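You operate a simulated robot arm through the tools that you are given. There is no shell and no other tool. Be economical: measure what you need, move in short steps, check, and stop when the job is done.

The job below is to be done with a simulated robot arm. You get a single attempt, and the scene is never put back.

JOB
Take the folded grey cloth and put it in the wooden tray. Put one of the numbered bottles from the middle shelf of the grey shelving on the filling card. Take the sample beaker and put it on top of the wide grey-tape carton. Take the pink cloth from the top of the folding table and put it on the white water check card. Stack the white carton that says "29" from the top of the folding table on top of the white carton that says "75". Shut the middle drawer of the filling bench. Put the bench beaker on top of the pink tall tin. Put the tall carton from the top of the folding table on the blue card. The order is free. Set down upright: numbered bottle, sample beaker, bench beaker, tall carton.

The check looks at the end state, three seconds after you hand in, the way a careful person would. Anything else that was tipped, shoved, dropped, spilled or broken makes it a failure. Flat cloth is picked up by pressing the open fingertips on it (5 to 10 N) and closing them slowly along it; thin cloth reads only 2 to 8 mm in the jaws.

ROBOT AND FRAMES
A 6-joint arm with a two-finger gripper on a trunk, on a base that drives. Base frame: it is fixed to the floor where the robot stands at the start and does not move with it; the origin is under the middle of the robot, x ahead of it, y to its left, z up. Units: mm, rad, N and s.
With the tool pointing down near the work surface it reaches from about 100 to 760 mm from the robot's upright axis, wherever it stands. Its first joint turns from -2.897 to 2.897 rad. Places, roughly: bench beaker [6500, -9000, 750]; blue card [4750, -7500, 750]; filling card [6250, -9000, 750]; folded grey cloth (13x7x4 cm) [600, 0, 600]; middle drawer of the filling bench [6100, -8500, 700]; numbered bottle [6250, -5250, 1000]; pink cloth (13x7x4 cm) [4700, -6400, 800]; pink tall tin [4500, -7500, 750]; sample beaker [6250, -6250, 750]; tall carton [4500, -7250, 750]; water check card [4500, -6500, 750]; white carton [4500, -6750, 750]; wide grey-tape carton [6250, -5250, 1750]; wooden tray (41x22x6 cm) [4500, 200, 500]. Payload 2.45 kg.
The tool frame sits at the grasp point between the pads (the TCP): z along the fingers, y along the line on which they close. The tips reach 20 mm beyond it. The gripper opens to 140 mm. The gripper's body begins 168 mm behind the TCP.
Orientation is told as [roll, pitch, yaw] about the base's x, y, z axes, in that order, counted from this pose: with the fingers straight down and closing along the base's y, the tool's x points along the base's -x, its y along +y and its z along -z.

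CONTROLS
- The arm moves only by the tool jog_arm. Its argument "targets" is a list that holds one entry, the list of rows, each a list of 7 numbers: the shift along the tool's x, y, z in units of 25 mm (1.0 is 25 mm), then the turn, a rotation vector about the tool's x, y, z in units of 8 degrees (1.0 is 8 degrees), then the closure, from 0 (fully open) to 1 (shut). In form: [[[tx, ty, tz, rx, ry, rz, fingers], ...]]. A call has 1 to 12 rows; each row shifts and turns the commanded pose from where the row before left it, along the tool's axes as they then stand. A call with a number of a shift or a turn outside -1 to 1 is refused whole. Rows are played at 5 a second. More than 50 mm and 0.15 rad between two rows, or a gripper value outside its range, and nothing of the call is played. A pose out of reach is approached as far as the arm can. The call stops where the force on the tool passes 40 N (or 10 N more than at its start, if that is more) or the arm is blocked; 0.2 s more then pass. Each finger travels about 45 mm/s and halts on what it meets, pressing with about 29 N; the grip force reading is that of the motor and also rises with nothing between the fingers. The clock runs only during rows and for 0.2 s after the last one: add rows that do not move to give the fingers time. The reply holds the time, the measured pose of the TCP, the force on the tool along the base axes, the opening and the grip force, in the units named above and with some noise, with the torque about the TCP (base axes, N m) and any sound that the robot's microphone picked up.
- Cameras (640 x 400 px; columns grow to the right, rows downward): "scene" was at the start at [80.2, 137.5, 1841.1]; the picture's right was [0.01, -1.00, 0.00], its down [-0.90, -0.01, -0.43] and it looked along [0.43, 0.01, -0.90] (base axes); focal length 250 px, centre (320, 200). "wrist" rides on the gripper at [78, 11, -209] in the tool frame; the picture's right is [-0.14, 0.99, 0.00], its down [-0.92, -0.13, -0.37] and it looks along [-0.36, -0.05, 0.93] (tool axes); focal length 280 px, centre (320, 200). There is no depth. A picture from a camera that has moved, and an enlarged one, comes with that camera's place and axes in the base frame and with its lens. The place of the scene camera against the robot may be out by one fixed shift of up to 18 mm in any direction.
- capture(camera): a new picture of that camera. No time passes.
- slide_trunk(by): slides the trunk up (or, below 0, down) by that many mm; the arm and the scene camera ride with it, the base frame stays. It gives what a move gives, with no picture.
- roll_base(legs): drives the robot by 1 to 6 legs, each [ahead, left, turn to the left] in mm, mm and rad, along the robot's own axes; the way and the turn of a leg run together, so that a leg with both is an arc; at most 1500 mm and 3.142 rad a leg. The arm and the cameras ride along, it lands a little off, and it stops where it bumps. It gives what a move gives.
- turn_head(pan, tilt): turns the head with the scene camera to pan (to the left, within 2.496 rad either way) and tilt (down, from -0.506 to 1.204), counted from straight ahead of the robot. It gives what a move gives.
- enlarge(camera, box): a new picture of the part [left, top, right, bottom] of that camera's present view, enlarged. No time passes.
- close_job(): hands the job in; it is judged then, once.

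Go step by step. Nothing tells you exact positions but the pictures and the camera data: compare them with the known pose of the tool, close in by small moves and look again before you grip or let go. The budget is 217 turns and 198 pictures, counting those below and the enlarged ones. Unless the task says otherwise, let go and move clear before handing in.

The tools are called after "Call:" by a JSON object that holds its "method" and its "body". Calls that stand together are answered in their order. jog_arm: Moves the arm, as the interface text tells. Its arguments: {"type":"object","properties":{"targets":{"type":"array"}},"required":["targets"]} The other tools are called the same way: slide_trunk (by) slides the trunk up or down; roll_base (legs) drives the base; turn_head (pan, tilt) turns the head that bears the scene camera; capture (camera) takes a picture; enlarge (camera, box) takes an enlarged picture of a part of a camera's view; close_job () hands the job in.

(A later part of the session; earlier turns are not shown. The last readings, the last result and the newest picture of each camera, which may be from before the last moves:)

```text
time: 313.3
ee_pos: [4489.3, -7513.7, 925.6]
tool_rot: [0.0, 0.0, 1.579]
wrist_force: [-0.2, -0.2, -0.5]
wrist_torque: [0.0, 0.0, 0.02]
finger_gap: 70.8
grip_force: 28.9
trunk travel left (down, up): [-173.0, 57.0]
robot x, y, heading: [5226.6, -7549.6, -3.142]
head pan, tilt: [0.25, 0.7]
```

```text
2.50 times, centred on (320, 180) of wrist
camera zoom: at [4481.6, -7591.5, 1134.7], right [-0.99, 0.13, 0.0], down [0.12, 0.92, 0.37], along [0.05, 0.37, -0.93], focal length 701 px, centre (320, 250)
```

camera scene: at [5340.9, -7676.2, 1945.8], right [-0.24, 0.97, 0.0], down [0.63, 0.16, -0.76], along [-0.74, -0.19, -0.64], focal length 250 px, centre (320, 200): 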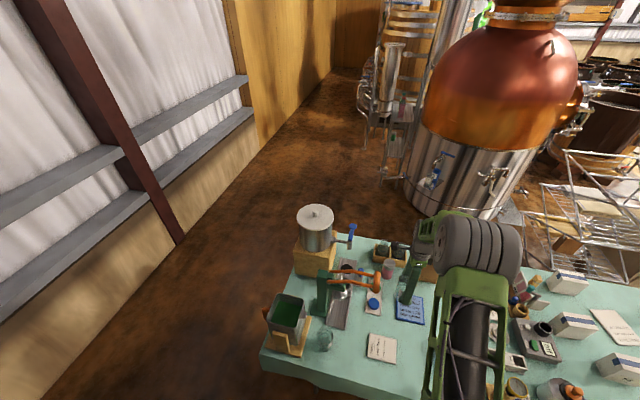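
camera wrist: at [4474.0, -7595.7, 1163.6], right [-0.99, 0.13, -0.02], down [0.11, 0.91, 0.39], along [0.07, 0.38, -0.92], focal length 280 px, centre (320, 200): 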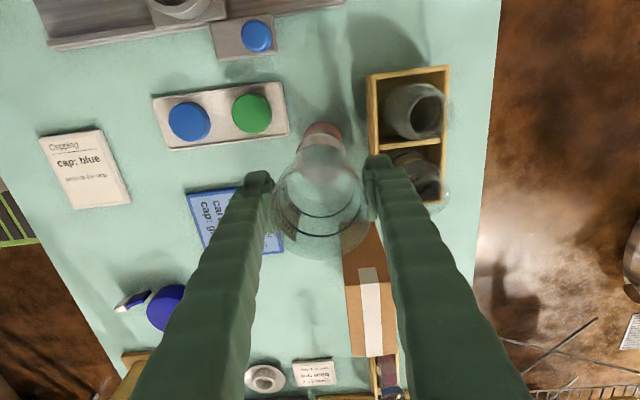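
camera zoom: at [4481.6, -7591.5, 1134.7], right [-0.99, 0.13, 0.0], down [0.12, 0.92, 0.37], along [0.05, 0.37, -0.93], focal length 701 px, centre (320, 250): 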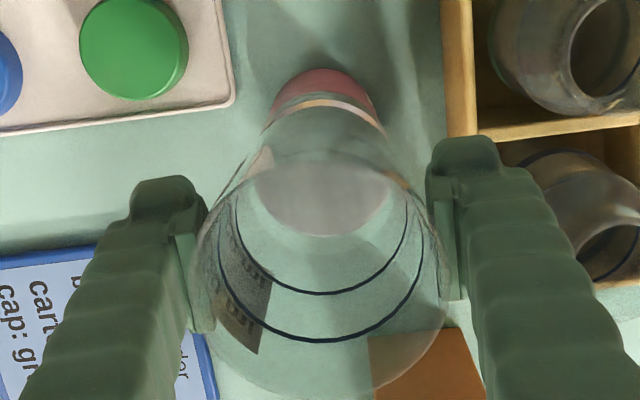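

The beaker's bottom ring and the lid are both visible now. I need about 7 mm toward +y, then I'll lower to contact.

Call:
{"method": "jog_arm", "body": {"targets": [[[-0.28, -0.08, 0, 0, 0, 0, 0.58], [0, 0, 0.12, 0, 0, 0, 0.58], [0, 0, 0.12, 0, 0, 0, 0.58], [0, 0, 0, 0, 0, 0, 0.58]]]}}

Call:
{"method": "enlarge", "body": {"camera": "wrist", "box": [240, 100, 400, 260]}}

```text
time: 314.3
ee_pos: [4492.5, -7505.2, 920.3]
tool_rot: [0.002, -0.001, 1.579]
wrist_force: [-0.1, -1.0, -1.1]
wrist_torque: [0.01, 0.0, 0.02]
finger_gap: 70.8
grip_force: 28.7
trunk travel left (down, up): [-173.0, 57.0]
robot x, y, heading: [5224.7, -7548.2, -3.142]
head pan, tilt: [0.25, 0.7]
```

```text
2.50 times, centred on (320, 180) of wrist
camera zoom: at [4484.2, -7584.4, 1128.9], right [-0.99, 0.13, 0.0], down [0.12, 0.92, 0.37], along [0.05, 0.37, -0.93], focal length 701 px, centre (320, 250)
```

zoom: 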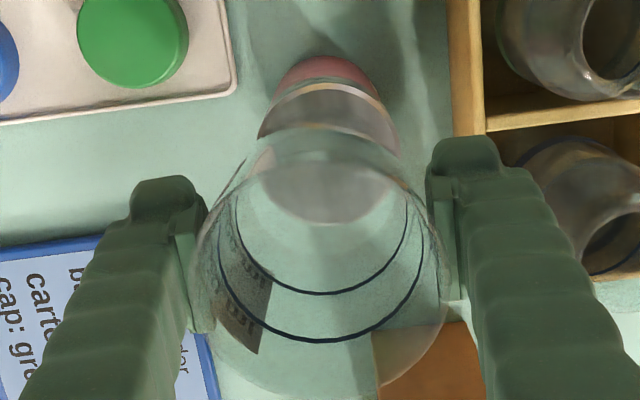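

Re-measuring the full lid ellipse over three views gives (4490, -7514), so my last correction went the wrong way. I'll move back.

Call:
{"method": "jog_arm", "body": {"targets": [[[0.34, 0.08, 0, 0, 0, 0, 0.58], [0, 0, 0, 0, 0, 0, 0.58]]]}}

Call:
{"method": "enlarge", "body": {"camera": "wrist", "box": [260, 110, 380, 230]}}

Call:
{"method": "turn_head", "body": {"pan": 0.15, "tilt": 0.95}}

Call:
{"method": "capture", "body": {"camera": "scene"}}

```text
time: 314.9
ee_pos: [4491.6, -7514.8, 918.3]
tool_rot: [0.001, 0.001, 1.58]
wrist_force: [-0.7, -0.3, -0.8]
wrist_torque: [-0.01, -0.03, 0.0]
finger_gap: 70.7
grip_force: 29.5
trunk travel left (down, up): [-173.0, 57.0]
robot x, y, heading: [5225.5, -7548.2, -3.141]
head pan, tilt: [0.25, 0.7]
```

```text
3.33 times, centred on (320, 170) of wrist
camera zoom: at [4482.1, -7592.9, 1128.8], right [-0.99, 0.13, 0.0], down [0.12, 0.92, 0.37], along [0.05, 0.37, -0.93], focal length 935 px, centre (320, 300)
```

zoom: 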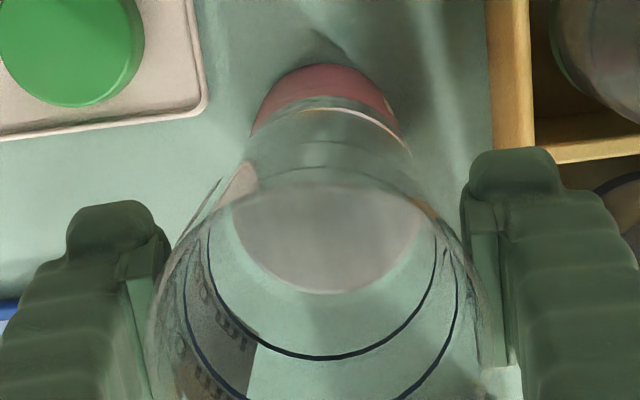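

```text
time: 315.6
ee_pos: [4491.6, -7515.4, 919.1]
tool_rot: [0.0, 0.0, 1.581]
wrist_force: [-0.3, 0.7, -1.0]
wrist_torque: [0.02, 0.0, 0.02]
finger_gap: 70.5
grip_force: 29.2
trunk travel left (down, up): [-173.0, 57.0]
robot x, y, heading: [5225.2, -7550.1, -3.141]
head pan, tilt: [0.15, 0.949]
```

```text
100 pictures are left
camera scene: at [5152.0, -7703.7, 1926.1], right [-0.15, 0.99, 0.0], down [0.8, 0.12, -0.58], along [-0.58, -0.09, -0.81], focal length 250 px, centre (320, 200)
```

scene: 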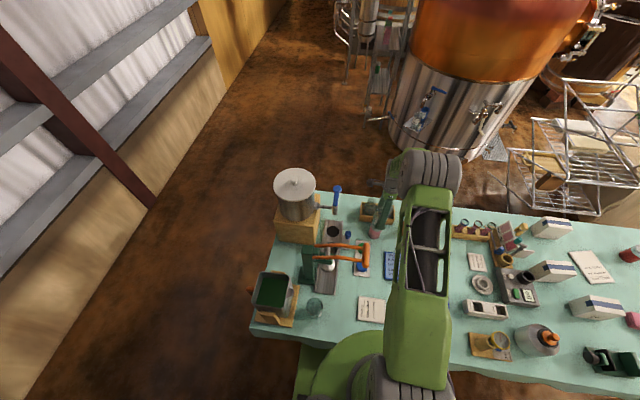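

The grey lid disc projects to (4491, -7513, ≈848), right beneath the beaker. I'll lower in 3 mm steps.

Call:
{"method": "jog_arm", "body": {"targets": [[[0, 0, 0.12, 0, 0, 0, 0.58], [0, 0, 0, 0, 0, 0, 0.58]]]}}

Call:
{"method": "jog_arm", "body": {"targets": [[[0, 0, 0.12, 0, 0, 0, 0.58], [0, 0, 0, 0, 0, 0, 0.58]]]}}

Call:
{"method": "jog_arm", "body": {"targets": [[[0, 0, 0.12, 0, 0, 0, 0.58], [0, 0, 0, 0, 0, 0, 0.58]]]}}

```text
time: 316.2
ee_pos: [4491.5, -7514.7, 917.8]
tool_rot: [0.001, 0.0, 1.578]
wrist_force: [-0.1, 0.0, 0.0]
wrist_torque: [0.03, -0.01, 0.02]
finger_gap: 70.8
grip_force: 28.8
trunk travel left (down, up): [-173.0, 57.0]
robot x, y, heading: [5225.3, -7546.9, -3.143]
head pan, tilt: [0.15, 0.949]
```

```text
time: 316.9
ee_pos: [4491.3, -7514.6, 913.6]
tool_rot: [0.001, 0.0, 1.581]
wrist_force: [-0.4, -0.3, -0.9]
wrist_torque: [0.01, 0.0, 0.01]
finger_gap: 70.6
grip_force: 29.0
trunk travel left (down, up): [-173.0, 57.0]
robot x, y, heading: [5225.5, -7553.7, -3.139]
head pan, tilt: [0.15, 0.949]
```

```text
time: 317.4
ee_pos: [4490.4, -7515.0, 910.5]
tool_rot: [0.001, 0.0, 1.579]
wrist_force: [-0.4, -0.5, -0.5]
wrist_torque: [0.02, 0.02, 0.0]
finger_gap: 70.6
grip_force: 29.0
trunk travel left (down, up): [-173.0, 57.0]
robot x, y, heading: [5221.5, -7552.0, -3.14]
head pan, tilt: [0.15, 0.949]
```

Call:
{"method": "jog_arm", "body": {"targets": [[[0, 0, 0.12, 0, 0, 0, 0.58], [0, 0, 0.12, 0, 0, 0, 0.58], [0, 0, 0.12, 0, 0, 0, 0.58], [0, 0, 0, 0, 0, 0, 0.58]]]}}

Call:
{"method": "enlarge", "body": {"camera": "wrist", "box": [260, 110, 380, 230]}}

```text
time: 318.4
ee_pos: [4490.1, -7514.2, 904.1]
tool_rot: [0.005, 0.0, 1.579]
wrist_force: [-1.1, -0.4, 25.4]
wrist_torque: [0.11, -0.03, -0.06]
finger_gap: 70.1
grip_force: 28.8
trunk travel left (down, up): [-173.0, 57.0]
robot x, y, heading: [5227.0, -7551.0, -3.139]
head pan, tilt: [0.15, 0.949]
```

```text
3.33 times, centred on (320, 170) of wrist
camera zoom: at [4482.6, -7593.0, 1113.4], right [-0.99, 0.13, 0.01], down [0.12, 0.92, 0.37], along [0.04, 0.37, -0.93], focal length 935 px, centre (320, 300)
```

zoom: 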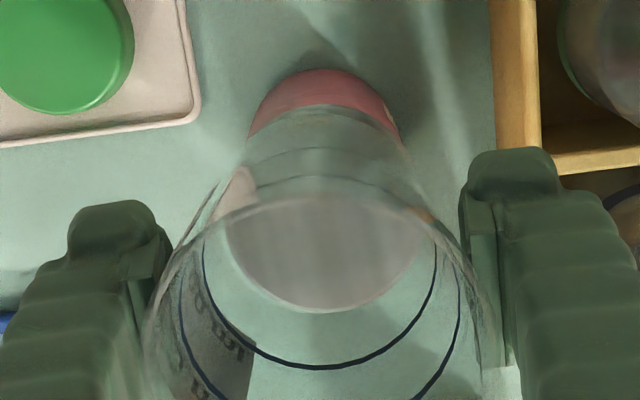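

Contact at 25 N with very little torque (about 4 mm offset), so it's seated centrally on the tin. I'll relax the pressure and open slowly.

Call:
{"method": "jog_arm", "body": {"targets": [[[0, 0, -0.07, 0, 0, 0, 0.58], [0, 0, 0, 0, 0, 0, 0.58]]]}}

Call:
{"method": "jog_arm", "body": {"targets": [[[0, 0, 0, 0, 0, 0, 0.48], [0, 0, 0, 0, 0, 0, 0.42], [0, 0, 0, 0, 0, 0, 0.36], [0, 0, 0, 0, 0, 0, 0.32], [0, 0, 0, 0, 0, 0, 0.32]]]}}

Call:
{"method": "capture", "body": {"camera": "wrist"}}

```text
time: 319.1
ee_pos: [4491.6, -7513.8, 904.8]
tool_rot: [0.002, 0.001, 1.577]
wrist_force: [-3.3, -0.2, 15.2]
wrist_torque: [0.13, 0.16, 0.01]
finger_gap: 69.8
grip_force: 28.4
trunk travel left (down, up): [-173.0, 57.0]
robot x, y, heading: [5221.8, -7547.5, -3.14]
head pan, tilt: [0.15, 0.949]
```

```text
time: 320.2
ee_pos: [4489.3, -7513.6, 902.5]
tool_rot: [0.002, -0.001, 1.58]
wrist_force: [0.2, -0.4, 0.5]
wrist_torque: [-0.01, -0.06, 0.02]
finger_gap: 95.0
grip_force: 0.0
trunk travel left (down, up): [-173.0, 57.0]
robot x, y, heading: [5220.2, -7545.8, -3.139]
head pan, tilt: [0.15, 0.949]
```

```text
98 pictures are left
camera wrist: at [4481.9, -7593.0, 1112.9], right [-0.99, 0.13, 0.0], down [0.12, 0.92, 0.37], along [0.05, 0.37, -0.93], focal length 280 px, centre (320, 200)
```

wrist: 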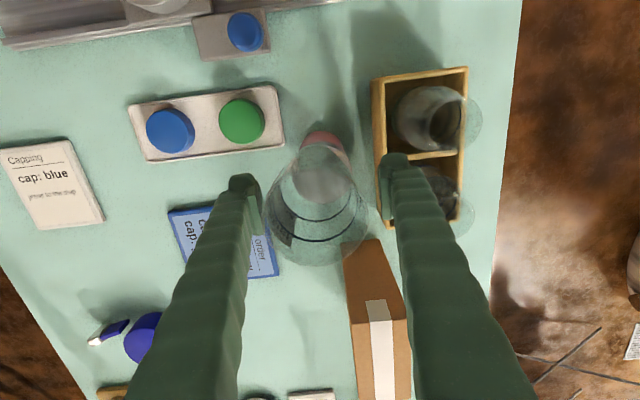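

The beaker stands on its own. I'll rise straight up and look.

Call:
{"method": "jog_arm", "body": {"targets": [[[0, 0, -0.5, 0, 0, 0, 0.32], [0, 0, -1, 0, 0, 0, 0.32], [0, 0, -1, 0, 0, 0, 0.32], [0, 0, -1, 0, 0, 0, 0.32], [0, 0, -1, 0, 0, 0, 0.32], [0, 0, -1, 0, 0, 0, 0.32], [0, 0, 0, 0, 0, 0, 0.32]]]}}

Call:
{"method": "capture", "body": {"camera": "wrist"}}

```text
time: 321.9
ee_pos: [4490.0, -7513.6, 1043.3]
tool_rot: [-0.001, 0.001, 1.579]
wrist_force: [-0.2, -0.2, -0.4]
wrist_torque: [0.0, -0.04, 0.0]
finger_gap: 95.3
grip_force: 0.1
trunk travel left (down, up): [-173.0, 57.0]
robot x, y, heading: [5224.7, -7551.0, -3.143]
head pan, tilt: [0.15, 0.949]
```

```text
97 pictures are left
camera wrist: at [4481.5, -7592.1, 1252.1], right [-0.99, 0.13, 0.0], down [0.12, 0.92, 0.37], along [0.05, 0.37, -0.93], focal length 280 px, centre (320, 200)
```

wrist: 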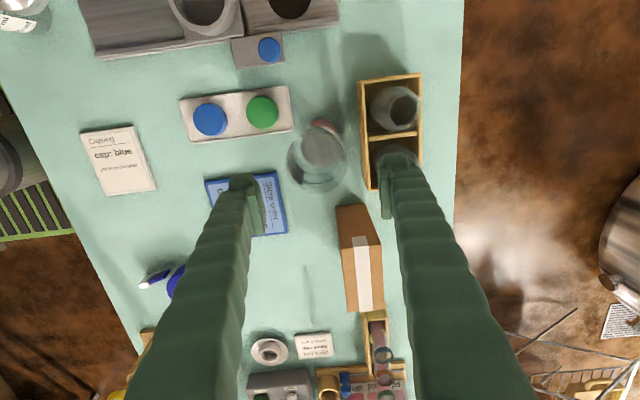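

The beaker stands well on the pink tin. Next is the tall carton at about (4440, -7308). I'll move the base along to it at this height.

Call:
{"method": "roll_base", "body": {"legs": [[0, -205, 0], [45, 0, 0]]}}

Call:
{"method": "capture", "body": {"camera": "wrist"}}

```text
time: 324.8
ee_pos: [4446.6, -7309.0, 1040.8]
tool_rot: [0.001, -0.001, 1.578]
wrist_force: [-0.2, 0.1, 0.1]
wrist_torque: [-0.03, -0.05, 0.01]
finger_gap: 95.3
grip_force: 0.1
trunk travel left (down, up): [-173.0, 57.0]
robot x, y, heading: [5180.6, -7345.0, 3.138]
head pan, tilt: [0.15, 0.949]
```

```text
96 pictures are left
camera wrist: at [4436.5, -7386.7, 1250.9], right [-0.99, 0.13, 0.0], down [0.12, 0.92, 0.37], along [0.05, 0.37, -0.93], focal length 280 px, centre (320, 200)
```

wrist: 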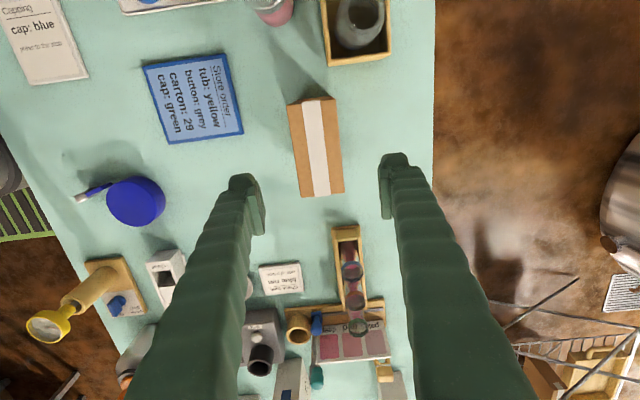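

The carton's top is at (4451, -7317, 890), 55 mm wide along x. I'll centre and descend around it.

Call:
{"method": "jog_arm", "body": {"targets": [[[0.32, -0.18, 1, 0, 0, 0, 0.32], [0, 0, 1, 0, 0, 0, 0.32], [0, 0, 1, 0, 0, 0, 0.32], [0, 0, 1, 0, 0, 0, 0.32], [0, 0, 1, 0, 0, 0, 0.32], [0, 0, 1, 0, 0, 0, 0.32], [0, 0, 1, 0, 0, 0, 0.32], [0, 0, 0.4, 0, 0, 0, 0.32], [0, 0, 0, 0, 0, 0, 0.32]]]}}

Call:
{"method": "capture", "body": {"camera": "wrist"}}

```text
time: 326.8
ee_pos: [4450.3, -7316.5, 856.5]
tool_rot: [0.002, 0.0, 1.577]
wrist_force: [-0.1, -0.7, -0.3]
wrist_torque: [0.0, -0.01, 0.02]
finger_gap: 95.3
grip_force: 0.1
trunk travel left (down, up): [-173.0, 57.0]
robot x, y, heading: [5180.4, -7343.4, 3.135]
head pan, tilt: [0.15, 0.949]
```

```text
95 pictures are left
camera wrist: at [4441.5, -7394.4, 1066.7], right [-0.99, 0.13, 0.0], down [0.12, 0.92, 0.37], along [0.05, 0.37, -0.93], focal length 280 px, centre (320, 200)
```

wrist: 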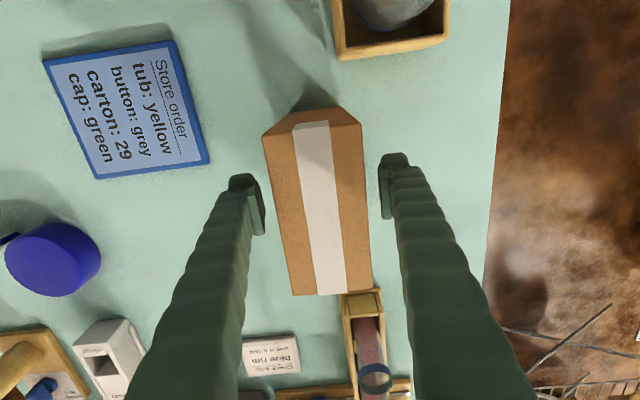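

Call:
{"method": "jog_arm", "body": {"targets": [[[0, 0, 0, 0, 0, 0, 0.4], [0, 0, 0, 0, 0, 0, 0.46], [0, 0, 0, 0, 0, 0, 0.52], [0, 0, 0, 0, 0, 0, 0.58], [0, 0, 0, 0, 0, 0, 0.64], [0, 0, 0, 0, 0, 0, 0.7], [0, 0, 0, 0, 0, 0, 0.7]]]}}

Call:
{"method": "jog_arm", "body": {"targets": [[[0, 0, -0.4, 0, 0, 0, 0.7], [0, 0, -1, 0, 0, 0, 0.7], [0, 0, -1, 0, 0, 0, 0.7], [0, 0, 0, 0, 0, 0, 0.7]]]}}

Call:
{"method": "capture", "body": {"camera": "wrist"}}

```text
time: 328.4
ee_pos: [4450.0, -7315.9, 856.3]
tool_rot: [0.002, 0.0, 1.578]
wrist_force: [-1.4, -0.8, 2.2]
wrist_torque: [-0.01, 0.02, -0.1]
finger_gap: 62.6
grip_force: 29.1
trunk travel left (down, up): [-173.0, 57.0]
robot x, y, heading: [5177.8, -7343.2, 3.142]
head pan, tilt: [0.15, 0.949]
```

```text
time: 329.4
ee_pos: [4451.4, -7316.5, 917.1]
tool_rot: [0.0, 0.0, 1.577]
wrist_force: [0.1, -0.2, -2.8]
wrist_torque: [0.01, -0.03, 0.02]
finger_gap: 62.7
grip_force: 29.3
trunk travel left (down, up): [-173.0, 57.0]
robot x, y, heading: [5182.8, -7343.4, 3.133]
head pan, tilt: [0.15, 0.949]
```

```text
94 pictures are left
camera wrist: at [4441.5, -7394.8, 1126.3], right [-0.99, 0.13, 0.0], down [0.12, 0.92, 0.37], along [0.05, 0.37, -0.93], focal length 280 px, centre (320, 200)
```

wrist: 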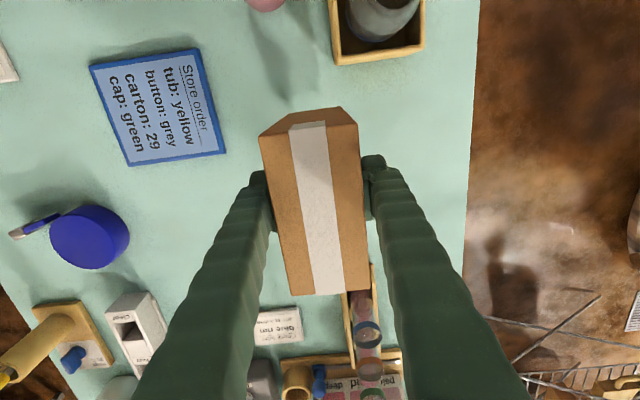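

The carton is lifted. The blue card's centre is at about (4645, -7401). I'll carry it there.

Call:
{"method": "jog_arm", "body": {"targets": [[[0.4, -1, 0, 0, 0, 0, 0.7], [0.4, -1, 0, 0, 0, 0, 0.7], [0.4, -1, 0, 0, 0, 0, 0.7], [0.4, -1, 0, 0, 0, 0, 0.7], [0.4, -1, 0, 0, 0, 0, 0.7], [0.4, -1, 0, 0, 0, 0, 0.7], [0.5, -1, 0, 0, 0, 0, 0.7], [0.5, -0.8, 0, 0, 0, 0, 0.7], [0, 0, 0, 0, 0, 0, 0.7]]]}}

Call:
{"method": "capture", "body": {"camera": "wrist"}}

Call:
{"method": "capture", "body": {"camera": "scene"}}

```text
time: 331.4
ee_pos: [4646.8, -7399.5, 917.2]
tool_rot: [0.0, -0.001, 1.576]
wrist_force: [0.9, -0.6, -2.7]
wrist_torque: [-0.01, -0.02, -0.03]
finger_gap: 62.2
grip_force: 28.7
trunk travel left (down, up): [-173.0, 57.0]
robot x, y, heading: [5182.5, -7346.0, 3.138]
head pan, tilt: [0.15, 0.949]
```

```text
93 pictures are left
camera wrist: at [4636.8, -7477.5, 1126.3], right [-0.99, 0.13, 0.0], down [0.12, 0.92, 0.37], along [0.05, 0.37, -0.93], focal length 280 px, centre (320, 200)
```

wrist: 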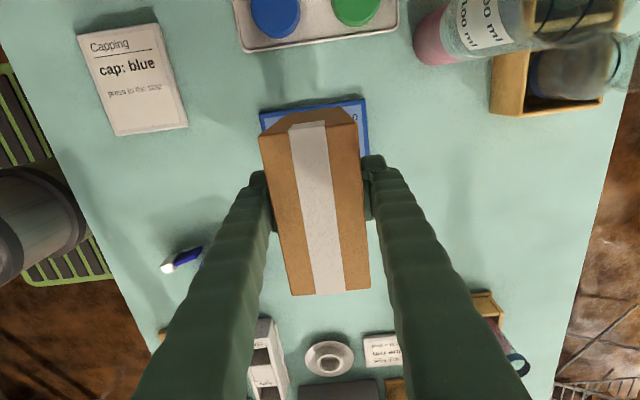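

```text
92 pictures are left
camera scene: at [5107.6, -7499.4, 1926.0], right [-0.15, 0.99, 0.0], down [0.8, 0.12, -0.58], along [-0.58, -0.09, -0.81], focal length 250 px, centre (320, 200)
```

scene: 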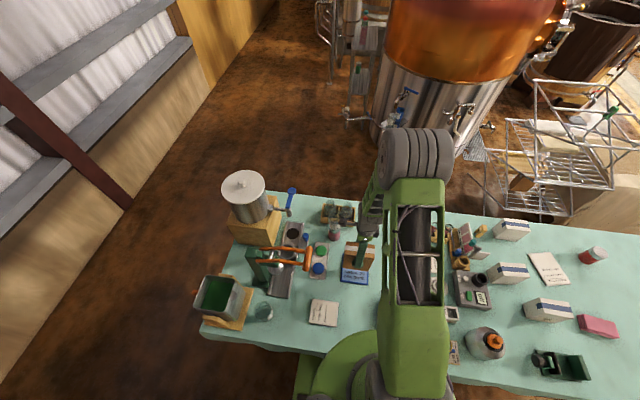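

It's aligned over the blue card. I'll lower to contact.

Call:
{"method": "jog_arm", "body": {"targets": [[[0, 0, 0.8, 0, 0, 0, 0.7], [0, 0, 0.8, 0, 0, 0, 0.7], [0, 0, 0.3, 0, 0, 0, 0.7], [0, 0, 0.15, 0, 0, 0, 0.7], [0, 0, 0.15, 0, 0, 0, 0.7], [0, 0, 0.12, 0, 0, 0, 0.7], [0, 0, 0, 0, 0, 0, 0.7]]]}}

```text
time: 332.6
ee_pos: [4644.3, -7400.0, 865.8]
tool_rot: [0.008, 0.0, 1.578]
wrist_force: [5.4, 0.1, 24.8]
wrist_torque: [-0.11, -0.38, -0.04]
finger_gap: 62.7
grip_force: 29.2
trunk travel left (down, up): [-173.0, 57.0]
robot x, y, heading: [5183.7, -7344.6, 3.139]
head pan, tilt: [0.15, 0.949]
stopped in row 6: the force on the tool passed its limit at 40 N (the readings are from after the stop); the commanded pose is now the measured one
```

Call:
{"method": "jog_arm", "body": {"targets": [[[0, 0, -0.06, 0, 0, 0, 0.7], [0, 0, 0, 0, 0, 0, 0.5], [0, 0, 0, 0, 0, 0, 0.38], [0, 0, 0, 0, 0, 0, 0.32], [0, 0, -0.5, 0, 0, 0, 0.32], [0, 0, -1, 0, 0, 0, 0.32], [0, 0, -1, 0, 0, 0, 0.32], [0, 0, -1, 0, 0, 0, 0.32], [0, 0, -1, 0, 0, 0, 0.32], [0, 0, -1, 0, 0, 0, 0.32], [0, 0, -1, 0, 0, 0, 0.32]]]}}

Call:
{"method": "capture", "body": {"camera": "wrist"}}

```text
time: 335.0
ee_pos: [4642.7, -7398.8, 1028.3]
tool_rot: [0.009, -0.001, 1.578]
wrist_force: [-0.9, 0.1, -0.3]
wrist_torque: [-0.02, 0.0, -0.04]
finger_gap: 95.2
grip_force: 0.0
trunk travel left (down, up): [-173.0, 57.0]
robot x, y, heading: [5181.6, -7346.5, 3.138]
head pan, tilt: [0.15, 0.949]
```

```text
91 pictures are left
camera wrist: at [4635.9, -7477.9, 1237.1], right [-0.99, 0.13, 0.01], down [0.12, 0.92, 0.37], along [0.04, 0.36, -0.93], focal length 280 px, centre (320, 200)
```

wrist: 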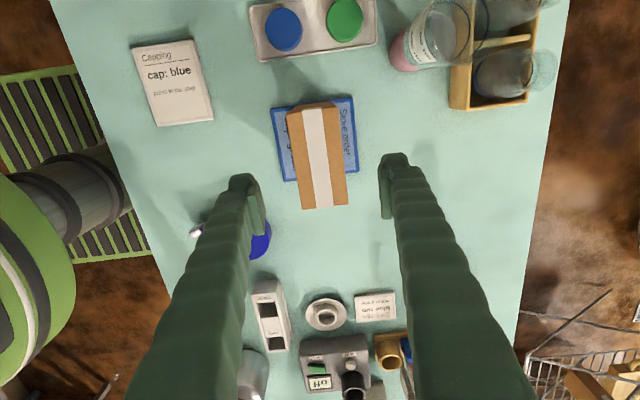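

The carton stands on the blue card. Next, the white cartons and the pink cloth further along, so I'll move 480 mm to the right and look.

Call:
{"method": "roll_base", "body": {"legs": [[0, -480, 0.003]]}}

Call:
{"method": "turn_head", "body": {"pan": -0.25, "tilt": 0.85}}

Call:
{"method": "capture", "body": {"camera": "scene"}}

Call:
{"method": "capture", "body": {"camera": "wrist"}}

```text
time: 339.7
ee_pos: [4643.3, -6924.6, 1027.9]
tool_rot: [0.007, 0.001, 1.583]
wrist_force: [0.2, -0.2, 0.3]
wrist_torque: [-0.05, 0.0, 0.04]
finger_gap: 95.1
grip_force: 0.1
trunk travel left (down, up): [-173.0, 57.0]
robot x, y, heading: [5181.2, -6866.2, -3.138]
head pan, tilt: [0.15, 0.949]
```

```text
time: 340.6
ee_pos: [4643.7, -6926.6, 1027.7]
tool_rot: [0.008, 0.001, 1.583]
wrist_force: [0.5, 0.6, -0.8]
wrist_torque: [0.0, 0.02, 0.01]
finger_gap: 95.1
grip_force: 0.1
trunk travel left (down, up): [-173.0, 57.0]
robot x, y, heading: [5183.7, -6870.5, -3.138]
head pan, tilt: [-0.25, 0.85]
```

```text
90 pictures are left
camera scene: at [5104.4, -6993.1, 1933.6], right [0.24, 0.97, 0.0], down [0.73, -0.18, -0.66], along [-0.64, 0.16, -0.75], focal length 250 px, centre (320, 200)
```

scene: 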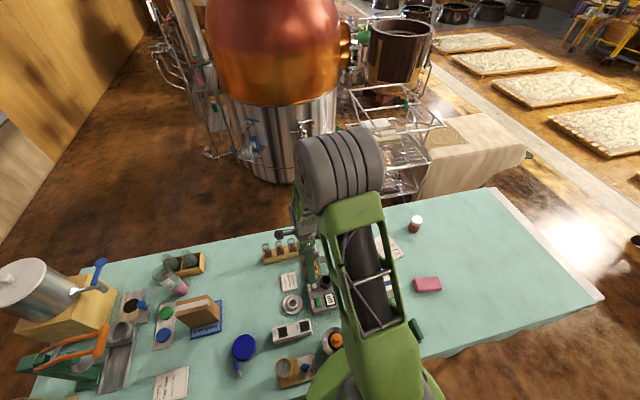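

```text
89 pictures are left
camera wrist: at [4635.6, -7003.9, 1236.6], right [-0.99, 0.13, 0.01], down [0.12, 0.92, 0.37], along [0.04, 0.37, -0.93], focal length 280 px, centre (320, 200)
```

wrist: 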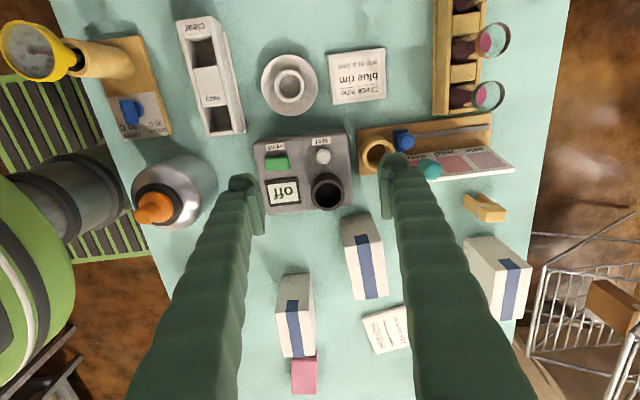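

Three white cartons are here, and I need to read their numbers. I'll move on 300 mm so the head camera sees their faces.

Call:
{"method": "roll_base", "body": {"legs": [[0, -330, 0]]}}

Call:
{"method": "turn_head", "body": {"pan": 0.1, "tilt": 0.8}}

Call:
{"method": "capture", "body": {"camera": "scene"}}

Call:
{"method": "capture", "body": {"camera": "wrist"}}

```text
time: 344.1
ee_pos: [4642.0, -6592.9, 1026.7]
tool_rot: [0.007, 0.0, 1.577]
wrist_force: [-0.2, -0.5, -1.1]
wrist_torque: [-0.01, 0.01, 0.01]
finger_gap: 95.4
grip_force: 0.0
trunk travel left (down, up): [-173.0, 57.0]
robot x, y, heading: [5179.4, -6538.1, 3.136]
head pan, tilt: [-0.25, 0.85]
```

```text
time: 344.9
ee_pos: [4642.6, -6593.1, 1027.2]
tool_rot: [0.006, -0.001, 1.578]
wrist_force: [-0.1, -0.5, 0.2]
wrist_torque: [-0.03, 0.03, 0.06]
finger_gap: 95.5
grip_force: 0.0
trunk travel left (down, up): [-173.0, 57.0]
robot x, y, heading: [5183.1, -6538.4, 3.139]
head pan, tilt: [0.099, 0.799]
```

```text
88 pictures are left
camera scene: at [5099.0, -6690.1, 1937.6], right [-0.1, 1.0, 0.0], down [0.71, 0.07, -0.7], along [-0.69, -0.07, -0.72], focal length 250 px, centre (320, 200)
```

scene: 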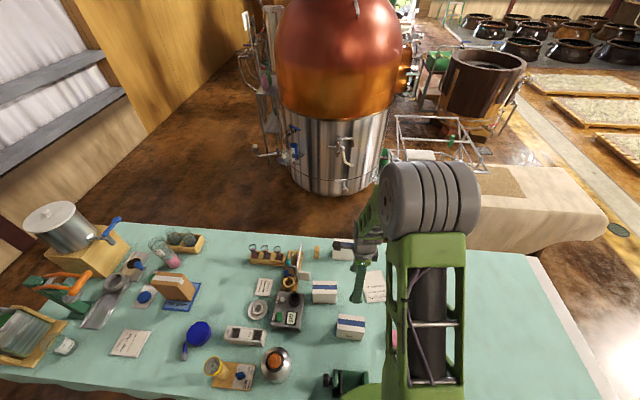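

```text
87 pictures are left
camera wrist: at [4634.7, -6671.2, 1236.6], right [-0.99, 0.13, 0.01], down [0.12, 0.92, 0.37], along [0.04, 0.36, -0.93], focal length 280 px, centre (320, 200)
```

wrist: 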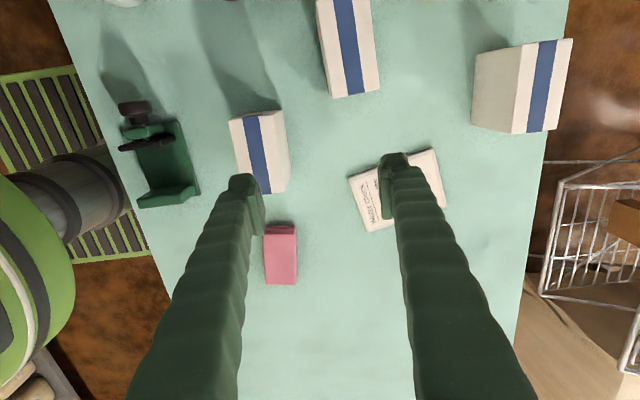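

Call:
{"method": "enlarge", "body": {"camera": "scene", "box": [280, 230, 400, 350]}}

Call:
{"method": "enlarge", "body": {"camera": "wrist", "box": [330, 120, 470, 260]}}

```text
3.33 times, centred on (340, 290) of scene
camera zoom: at [5099.0, -6690.1, 1937.6], right [-0.1, 1.0, 0.0], down [0.71, 0.07, -0.7], along [-0.69, -0.07, -0.72], focal length 834 px, centre (253, -100)
```

zoom: 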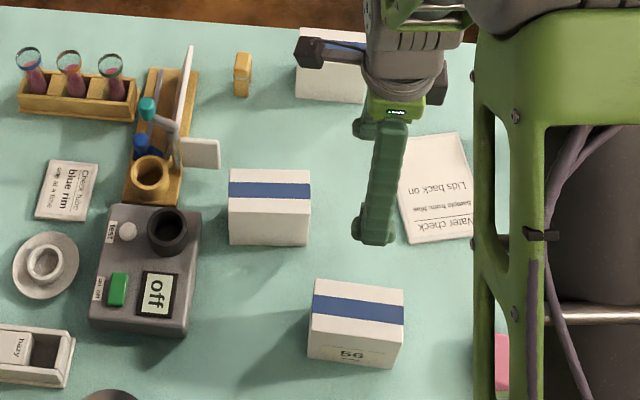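

```text
2.86 times, centred on (400, 190) of wrist
camera zoom: at [4634.7, -6671.2, 1236.6], right [-0.99, 0.13, 0.01], down [0.12, 0.92, 0.37], along [0.04, 0.36, -0.93], focal length 801 px, centre (91, 229)
```

zoom: 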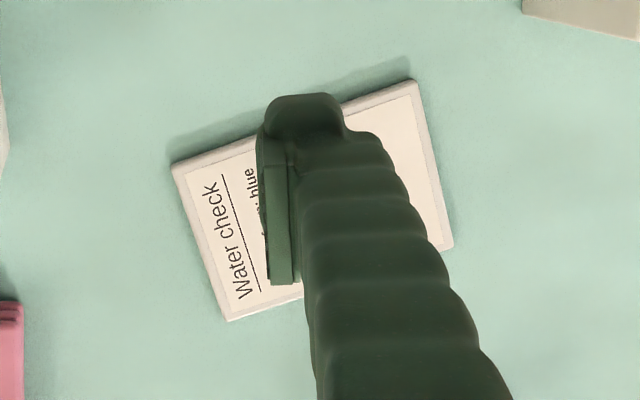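

The white card is "Water check". The front box reads 56, so 29 and 75 are the other two, with their numbers on hidden faces. I'll do the pink cloth first, since it lies near (4739, -6393).

Call:
{"method": "jog_arm", "body": {"targets": [[[-1, -0.5, 0, 0, 0, 0, 0.2], [-1, -0.5, 0, 0, 0, 0, 0.2], [-1, -0.5, 0, 0, 0, 0, 0.2], [-1, -0.5, 0, 0, 0, 0, 0.2], [-1, -0.5, 0, 0, 0, 0, 0.2], [-1, -0.5, 0, 0, 0, 0, 0.2], [-1, -0.5, 0.5, 0, 0, 0, 0.2], [-1, -0.35, 1, 0, 0, 0, 0.2], [0, 0, 1, 0, 0, 0, 0.2], [0, 0, 0, 0, 0, 0, 0.2]]]}}

Call:
{"method": "capture", "body": {"camera": "wrist"}}

```text
time: 347.1
ee_pos: [4738.3, -6395.0, 965.4]
tool_rot: [0.008, -0.001, 1.579]
wrist_force: [-0.2, -0.2, -0.8]
wrist_torque: [0.0, -0.01, 0.0]
finger_gap: 112.1
grip_force: 0.0
trunk travel left (down, up): [-173.0, 57.0]
robot x, y, heading: [5180.6, -6537.5, 3.141]
head pan, tilt: [0.099, 0.799]
```

```text
84 pictures are left
camera wrist: at [4730.8, -6472.1, 1174.2], right [-0.99, 0.13, 0.01], down [0.12, 0.92, 0.37], along [0.04, 0.36, -0.93], focal length 280 px, centre (320, 200)
```

wrist: 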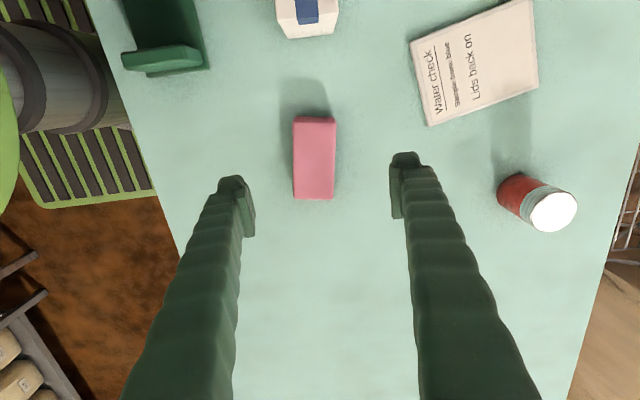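

The cloth is centred at about (4745, -6384), and the water check card at about (4518, -6484), turned ~10°. I'll straddle the cloth and descend until near the table.

Call:
{"method": "jog_arm", "body": {"targets": [[[-0.45, -0.25, 1, 0, 0, 0, 0.25], [0, 0, 1, 0, 0, 0, 0.25], [0, 0, 1, 0, 0, 0, 0.25], [0, 0, 1, 0, 0, 0, 0.25], [0, 0, 1, 0, 0, 0, 0.25], [0, 0, 1, 0, 0, 0, 0.25], [0, 0, 0.4, 0, 0, 0, 0.25], [0, 0, 0, 0, 0, 0, 0.25]]]}}

Call:
{"method": "capture", "body": {"camera": "wrist"}}

```text
time: 348.9
ee_pos: [4741.4, -6380.2, 802.8]
tool_rot: [0.008, 0.001, 1.578]
wrist_force: [0.0, 0.9, -0.7]
wrist_torque: [-0.01, 0.01, 0.03]
finger_gap: 104.9
grip_force: 0.0
trunk travel left (down, up): [-173.0, 57.0]
robot x, y, heading: [5181.9, -6543.5, 3.141]
head pan, tilt: [0.099, 0.799]
```

```text
83 pictures are left
camera wrist: at [4734.1, -6458.1, 1012.5], right [-0.99, 0.13, 0.01], down [0.12, 0.92, 0.37], along [0.04, 0.36, -0.93], focal length 280 px, centre (320, 200)
```

wrist: 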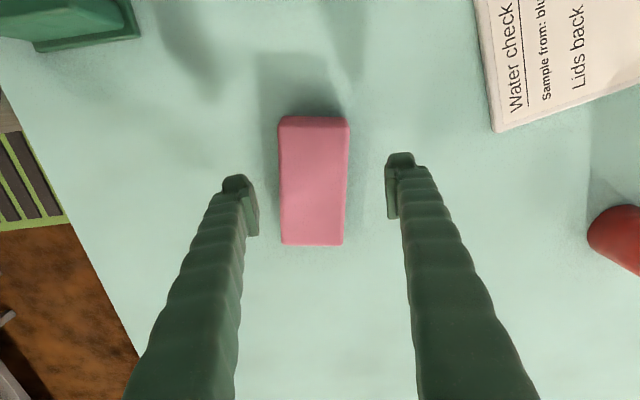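

Call:
{"method": "jog_arm", "body": {"targets": [[[0, 0, 0.4, 0, 0, 0, 0.25], [0, 0, 0.3, 0, 0, 0, 0.25], [0, 0, 0.2, 0, 0, 0, 0.25], [0, 0, 0.2, 0, 0, 0, 0.25], [0, 0, 0, 0, 0, 0, 0.25]]]}}

Call:
{"method": "capture", "body": {"camera": "wrist"}}

```text
time: 350.1
ee_pos: [4742.0, -6380.6, 775.3]
tool_rot: [0.008, 0.001, 1.578]
wrist_force: [0.3, -0.6, 0.1]
wrist_torque: [-0.04, 0.01, 0.0]
finger_gap: 104.8
grip_force: 0.1
trunk travel left (down, up): [-173.0, 57.0]
robot x, y, heading: [5181.4, -6538.8, 3.144]
head pan, tilt: [0.099, 0.799]
```

```text
82 pictures are left
camera wrist: at [4733.8, -6459.5, 985.2], right [-0.99, 0.13, 0.01], down [0.12, 0.92, 0.37], along [0.04, 0.36, -0.93], focal length 280 px, centre (320, 200)
```

wrist: 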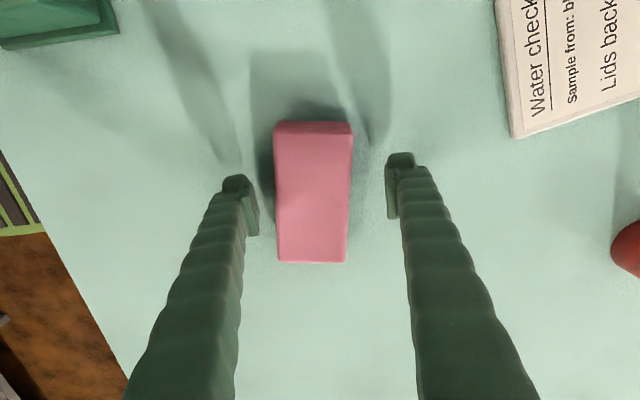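

Call:
{"method": "jog_arm", "body": {"targets": [[[0, 0, 0.2, 0, 0, 0, 0.25], [0, 0, 0.2, 0, 0, 0, 0.25], [0, 0, 0.15, 0, 0, 0, 0.25], [0, 0, 0.15, 0, 0, 0, 0.25], [0, 0, 0, 0, 0, 0, 0.25]]]}}

Call:
{"method": "capture", "body": {"camera": "wrist"}}

```text
time: 351.3
ee_pos: [4740.6, -6381.2, 758.4]
tool_rot: [0.006, -0.002, 1.577]
wrist_force: [-0.4, 0.1, 0.0]
wrist_torque: [0.04, 0.02, -0.05]
finger_gap: 105.1
grip_force: 0.0
trunk travel left (down, up): [-173.0, 57.0]
robot x, y, heading: [5181.1, -6540.8, 3.143]
head pan, tilt: [0.099, 0.799]
```

```text
81 pictures are left
camera wrist: at [4733.5, -6459.2, 967.8], right [-0.99, 0.13, 0.01], down [0.12, 0.92, 0.37], along [0.04, 0.36, -0.93], focal length 280 px, centre (320, 200)
```

wrist: 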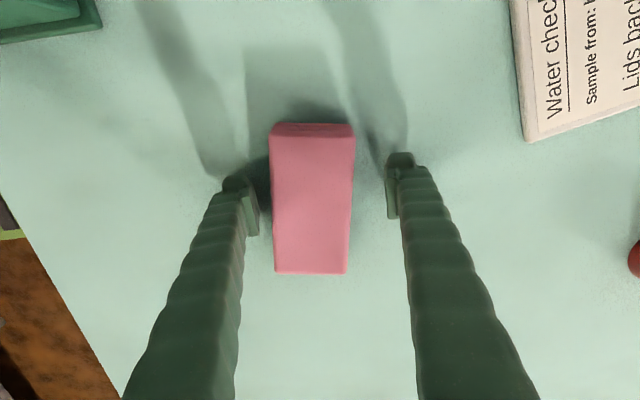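

The tips are now close to the table, so I'll close slowly.

Call:
{"method": "jog_arm", "body": {"targets": [[[0, 0, 0, 0, 0, 0, 0.35], [0, 0, 0, 0, 0, 0, 0.42], [0, 0, 0, 0, 0, 0, 0.48], [0, 0, 0, 0, 0, 0, 0.54], [0, 0, 0, 0, 0, 0, 0.6], [0, 0, 0, 0, 0, 0, 0.65], [0, 0, 0, 0, 0, 0, 0.65]]]}}

Call:
{"method": "capture", "body": {"camera": "wrist"}}

```text
time: 352.9
ee_pos: [4743.0, -6382.2, 759.9]
tool_rot: [0.006, 0.002, 1.578]
wrist_force: [11.1, 0.2, 13.1]
wrist_torque: [0.02, -0.79, 0.0]
finger_gap: 67.7
grip_force: 28.5
trunk travel left (down, up): [-173.0, 57.0]
robot x, y, heading: [5182.5, -6540.3, 3.14]
head pan, tilt: [0.099, 0.799]
```

```text
80 pictures are left
camera wrist: at [4734.8, -6459.6, 968.3], right [-0.99, 0.13, 0.01], down [0.12, 0.92, 0.37], along [0.04, 0.36, -0.93], focal length 280 px, centre (320, 200)
```

wrist: 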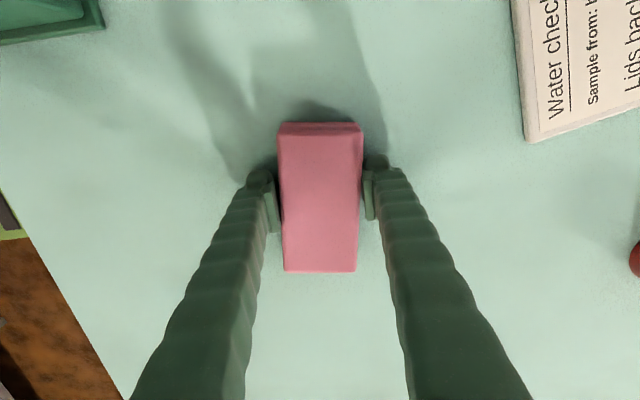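

Call:
{"method": "jog_arm", "body": {"targets": [[[0, 0, -0.3, 0, 0, 0, 0.65], [0, 0, -0.6, 0, 0, 0, 0.65], [0, 0, -1, 0, 0, 0, 0.65], [0, 0, -1, 0, 0, 0, 0.65], [0, 0, -1, 0, 0, 0, 0.65], [0, 0, -1, 0, 0, 0, 0.65], [0, 0, 0, 0, 0, 0, 0.65]]]}}

Call:
{"method": "capture", "body": {"camera": "wrist"}}

```text
time: 354.5
ee_pos: [4742.2, -6381.5, 879.7]
tool_rot: [0.006, -0.001, 1.579]
wrist_force: [-0.2, -0.7, -0.9]
wrist_torque: [0.02, 0.01, -0.05]
finger_gap: 66.6
grip_force: 29.1
trunk travel left (down, up): [-173.0, 57.0]
robot x, y, heading: [5182.0, -6540.9, 3.142]
head pan, tilt: [0.099, 0.799]
```

```text
79 pictures are left
camera wrist: at [4734.1, -6460.9, 1090.0], right [-0.99, 0.13, 0.01], down [0.12, 0.92, 0.37], along [0.04, 0.37, -0.93], focal length 280 px, centre (320, 200)
```

wrist: 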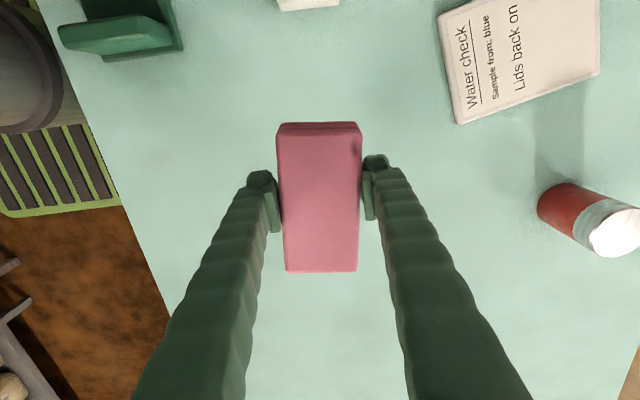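

It's held. I'll rotate it to match the card's long side, then carry it over.

Call:
{"method": "jog_arm", "body": {"targets": [[[0, 0, 0, 0, 0, -1, 0.65], [0, 0, 0, 0, 0, -1, 0.65], [0, 0, 0, 0, 0, -1, 0.65], [0, 0, 0, 0, 0, -1, 0.65], [0, 0, 0, 0, 0, -1, 0.65], [0, 0, 0, 0, 0, -1, 0.65], [0, 0, 0, 0, 0, -1, 0.65], [0, 0, 0, 0, 0, -1, 0.65], [0, 0, 0, 0, 0, -1, 0.65], [0, 0, 0, 0, 0, -1, 0.65], [0, 0, 0, 0, 0, -1, 0.65], [0, 0, 0, 0, 0, -1, 0.65]]]}}

Call:
{"method": "jog_arm", "body": {"targets": [[[-0.9, 0.2, 0, 0, 0, -0.57, 0.65], [-1, 0.25, 0, 0, 0, 0, 0.65], [-1, 0.25, 0, 0, 0, 0, 0.65], [-1, 0.25, 0, 0, 0, 0, 0.65], [-1, 0.25, 0, 0, 0, 0, 0.65], [-1, 0.25, 0, 0, 0, 0, 0.65], [-1, 0.25, 0, 0, 0, 0, 0.65], [-1, 0.25, 0, 0, 0, 0, 0.65], [-1, 0.25, 0, 0, 0, 0, 0.65], [-0.6, 0.2, 0, 0, 0, 0, 0.65], [0, 0, 0, 0, 0, 0, 0.65]]]}}

Call:
{"method": "capture", "body": {"camera": "wrist"}}

```text
time: 357.1
ee_pos: [4742.1, -6380.8, 882.0]
tool_rot: [0.0, -0.006, -3.028]
wrist_force: [0.1, 0.3, -1.3]
wrist_torque: [-0.04, -0.01, 0.01]
finger_gap: 65.3
grip_force: 28.9
trunk travel left (down, up): [-173.0, 57.0]
robot x, y, heading: [5182.0, -6536.4, 3.141]
head pan, tilt: [0.099, 0.799]
```

```text
time: 359.5
ee_pos: [4519.7, -6483.2, 885.0]
tool_rot: [-0.002, -0.007, -2.95]
wrist_force: [-0.7, -1.0, -0.4]
wrist_torque: [0.0, 0.01, -0.01]
finger_gap: 64.0
grip_force: 29.4
trunk travel left (down, up): [-173.0, 57.0]
robot x, y, heading: [5179.6, -6538.9, 3.142]
head pan, tilt: [0.099, 0.799]
```

```text
78 pictures are left
camera wrist: at [4601.9, -6478.7, 1093.0], right [0.05, -1.0, 0.0], down [-0.93, -0.05, 0.37], along [-0.37, -0.02, -0.93], focal length 280 px, centre (320, 200)
```

wrist: 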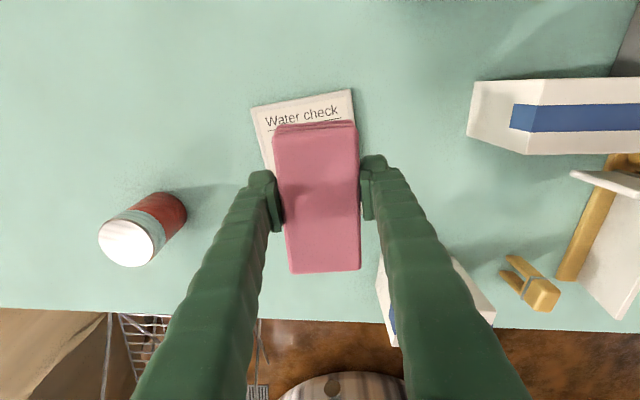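

I'll correct about 12 mm and lower onto the card.

Call:
{"method": "jog_arm", "body": {"targets": [[[-0.42, -0.36, 1, 0, 0, 0, 0.65], [0, 0, 1, 0, 0, 0, 0.65], [0, 0, 1, 0, 0, 0, 0.65], [0, 0, 0.6, 0, 0, 0, 0.65], [0, 0, 0.3, 0, 0, 0, 0.65], [0, 0, 0.2, 0, 0, 0, 0.65], [0, 0, 0.2, 0, 0, 0, 0.65], [0, 0, 0.2, 0, 0, 0, 0.65], [0, 0, 0, 0, 0, 0, 0.65]]]}}

Call:
{"method": "capture", "body": {"camera": "wrist"}}

```text
time: 361.5
ee_pos: [4506.9, -6477.2, 770.4]
tool_rot: [0.002, -0.009, -2.951]
wrist_force: [0.1, -0.2, -0.5]
wrist_torque: [0.01, -0.01, 0.02]
finger_gap: 63.5
grip_force: 29.4
trunk travel left (down, up): [-173.0, 57.0]
robot x, y, heading: [5177.7, -6538.5, 3.143]
head pan, tilt: [0.099, 0.799]
```

```text
77 pictures are left
camera wrist: at [4589.2, -6472.6, 978.8], right [0.05, -1.0, 0.0], down [-0.93, -0.05, 0.38], along [-0.37, -0.02, -0.93], focal length 280 px, centre (320, 200)
```

wrist: 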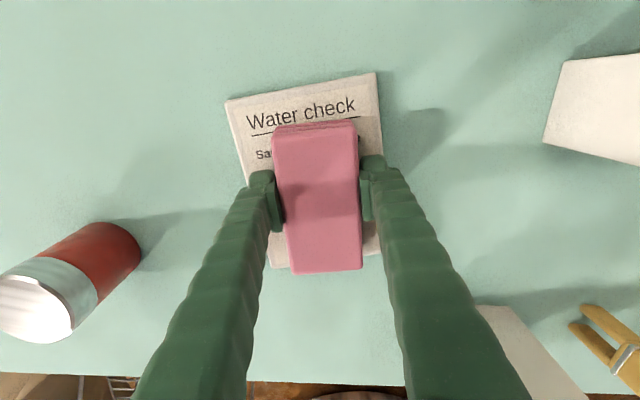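

Call:
{"method": "jog_arm", "body": {"targets": [[[0.4, 0, 0.1, 0, 0, 0, 0.65], [0, 0, 0.15, 0, 0, 0, 0.65], [0, 0, 0.15, 0, 0, 0, 0.65], [0, 0, 0.15, 0, 0, 0, 0.65], [0, 0, 0.1, 0, 0, 0, 0.65], [0, 0, 0, 0, 0, 0, 0.65]]]}}

Call:
{"method": "capture", "body": {"camera": "wrist"}}

```text
time: 362.2
ee_pos: [4514.6, -6475.0, 768.1]
tool_rot: [-0.001, -0.011, -2.952]
wrist_force: [7.3, -1.4, 22.7]
wrist_torque: [-0.02, -0.16, -0.33]
finger_gap: 62.9
grip_force: 28.7
trunk travel left (down, up): [-173.0, 57.0]
robot x, y, heading: [5180.9, -6536.1, 3.137]
head pan, tilt: [0.099, 0.799]
stopped in row 3: the force on the tool passed its limit at 45 N (the readings are from after the stop); the commanded pose is now the measured one
```

```text
76 pictures are left
camera wrist: at [4597.4, -6470.6, 976.2], right [0.05, -1.0, 0.0], down [-0.92, -0.05, 0.38], along [-0.38, -0.02, -0.92], focal length 280 px, centre (320, 200)
```

wrist: 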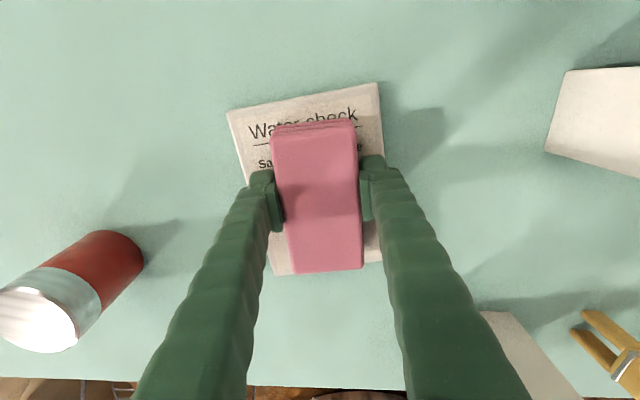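

It's resting on the card, so I'll release and rise.

Call:
{"method": "jog_arm", "body": {"targets": [[[0, 0, -0.06, 0, 0, 0, 0.65], [0, 0, 0, 0, 0, 0, 0.5], [0, 0, 0, 0, 0, 0, 0.4], [0, 0, 0, 0, 0, 0, 0.35], [0, 0, -0.5, 0, 0, 0, 0.35], [0, 0, -1, 0, 0, 0, 0.35], [0, 0, -1, 0, 0, 0, 0.35], [0, 0, -1, 0, 0, 0, 0.35], [0, 0, -1, 0, 0, 0, 0.35], [0, 0, -1, 0, 0, 0, 0.35], [0, 0, -1, 0, 0, 0, 0.35], [0, 0, -1, 0, 0, 0, 0.35]]]}}

Call:
{"method": "capture", "body": {"camera": "wrist"}}

```text
time: 364.8
ee_pos: [4516.4, -6475.2, 956.6]
tool_rot: [-0.001, -0.012, -2.952]
wrist_force: [0.4, -0.2, -0.6]
wrist_torque: [0.0, 0.03, -0.03]
finger_gap: 90.8
grip_force: 0.0
trunk travel left (down, up): [-173.0, 57.0]
robot x, y, heading: [5186.1, -6538.5, 3.144]
head pan, tilt: [0.099, 0.799]
```

```text
75 pictures are left
camera wrist: at [4599.7, -6470.5, 1164.6], right [0.05, -1.0, 0.0], down [-0.92, -0.05, 0.38], along [-0.38, -0.02, -0.93], focal length 280 px, centre (320, 200)
```

wrist: 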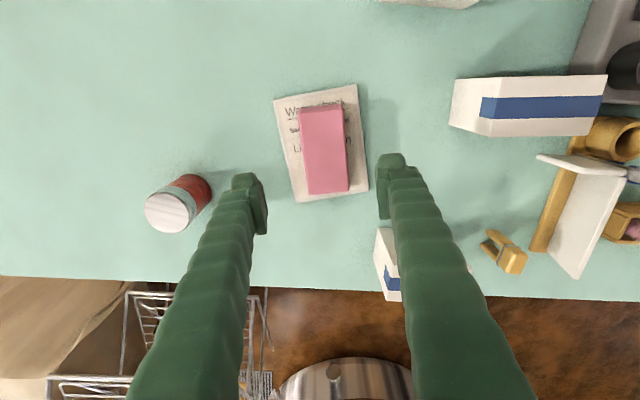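

The pink cloth lies on the water check card. The two candidate cartons' numbers must be on their far (-x) faces. I'll turn the wrist around so its camera looks back at them.

Call:
{"method": "jog_arm", "body": {"targets": [[[0, 0, -0.5, 0, 0, 1, 0.35], [0, 0, 0, 0, 0, 1, 0.35], [0, 0, 0, 0, 0, 1, 0.35], [0, 0, 0, 0, 0, 1, 0.35], [0, 0, 0, 0, 0, 1, 0.35], [0, 0, 0, 0, 0, 1, 0.35], [0, 0, 0, 0, 0, 1, 0.35], [0, 0, 0, 0, 0, 1, 0.35], [0, 0, 0, 0, 0, 1, 0.35], [0, 0, 0, 0, 0, 1, 0.35], [0, 0, 0, 0, 0, 1, 0.35], [0, 0, 0, 0, 0, 1, 0.35]]]}}

Call:
{"method": "jog_arm", "body": {"targets": [[[0, 0, 0, 0, 0, 1, 0.35], [0, 0, 0, 0, 0, 1, 0.35], [0, 0, 0, 0, 0, 1, 0.35], [0, 0, 0, 0, 0, 1, 0.35], [0, 0, 0, 0, 0, 1, 0.35], [0, 0, 0, 0, 0, 1, 0.35], [0, 0, 0, 0, 0, 1, 0.35], [0, 0, 0, 0, 0, 1, 0.35], [0, 0, 0, 0, 0, 1, 0.35], [0, 0, 0, 0, 0, 1, 0.35], [0, 0, 0, 0, 0, 1, 0.35], [0, 0, 0, 0, 0, 0, 0.35]]]}}

Call:
{"method": "capture", "body": {"camera": "wrist"}}

```text
time: 367.4
ee_pos: [4516.2, -6473.7, 967.3]
tool_rot: [0.01, 0.0, 1.652]
wrist_force: [-0.1, 0.1, -0.1]
wrist_torque: [0.0, 0.0, 0.02]
finger_gap: 91.0
grip_force: 0.1
trunk travel left (down, up): [-173.0, 57.0]
robot x, y, heading: [5178.3, -6538.5, 3.141]
head pan, tilt: [0.099, 0.799]
```

```text
time: 370.0
ee_pos: [4515.9, -6473.9, 966.2]
tool_rot: [0.003, 0.012, 0.119]
wrist_force: [0.8, 0.1, 0.3]
wrist_torque: [0.01, -0.01, -0.01]
finger_gap: 90.9
grip_force: 0.2
trunk travel left (down, up): [-173.0, 57.0]
robot x, y, heading: [5176.6, -6540.3, 3.134]
head pan, tilt: [0.099, 0.799]
```

```text
74 pictures are left
camera wrist: at [4441.0, -6473.3, 1177.1], right [0.02, 1.0, 0.0], down [0.93, -0.02, 0.36], along [0.36, -0.01, -0.93], focal length 280 px, centre (320, 200)
```

wrist: 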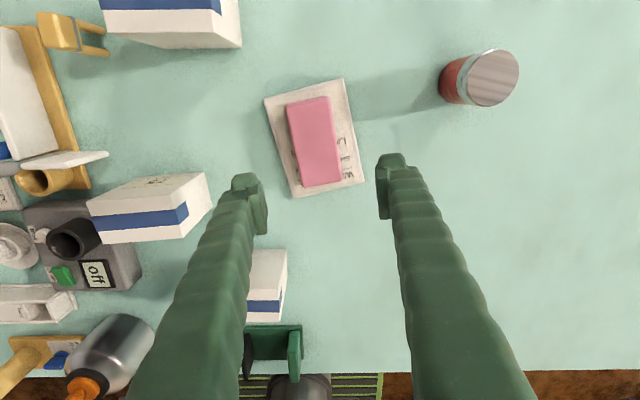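

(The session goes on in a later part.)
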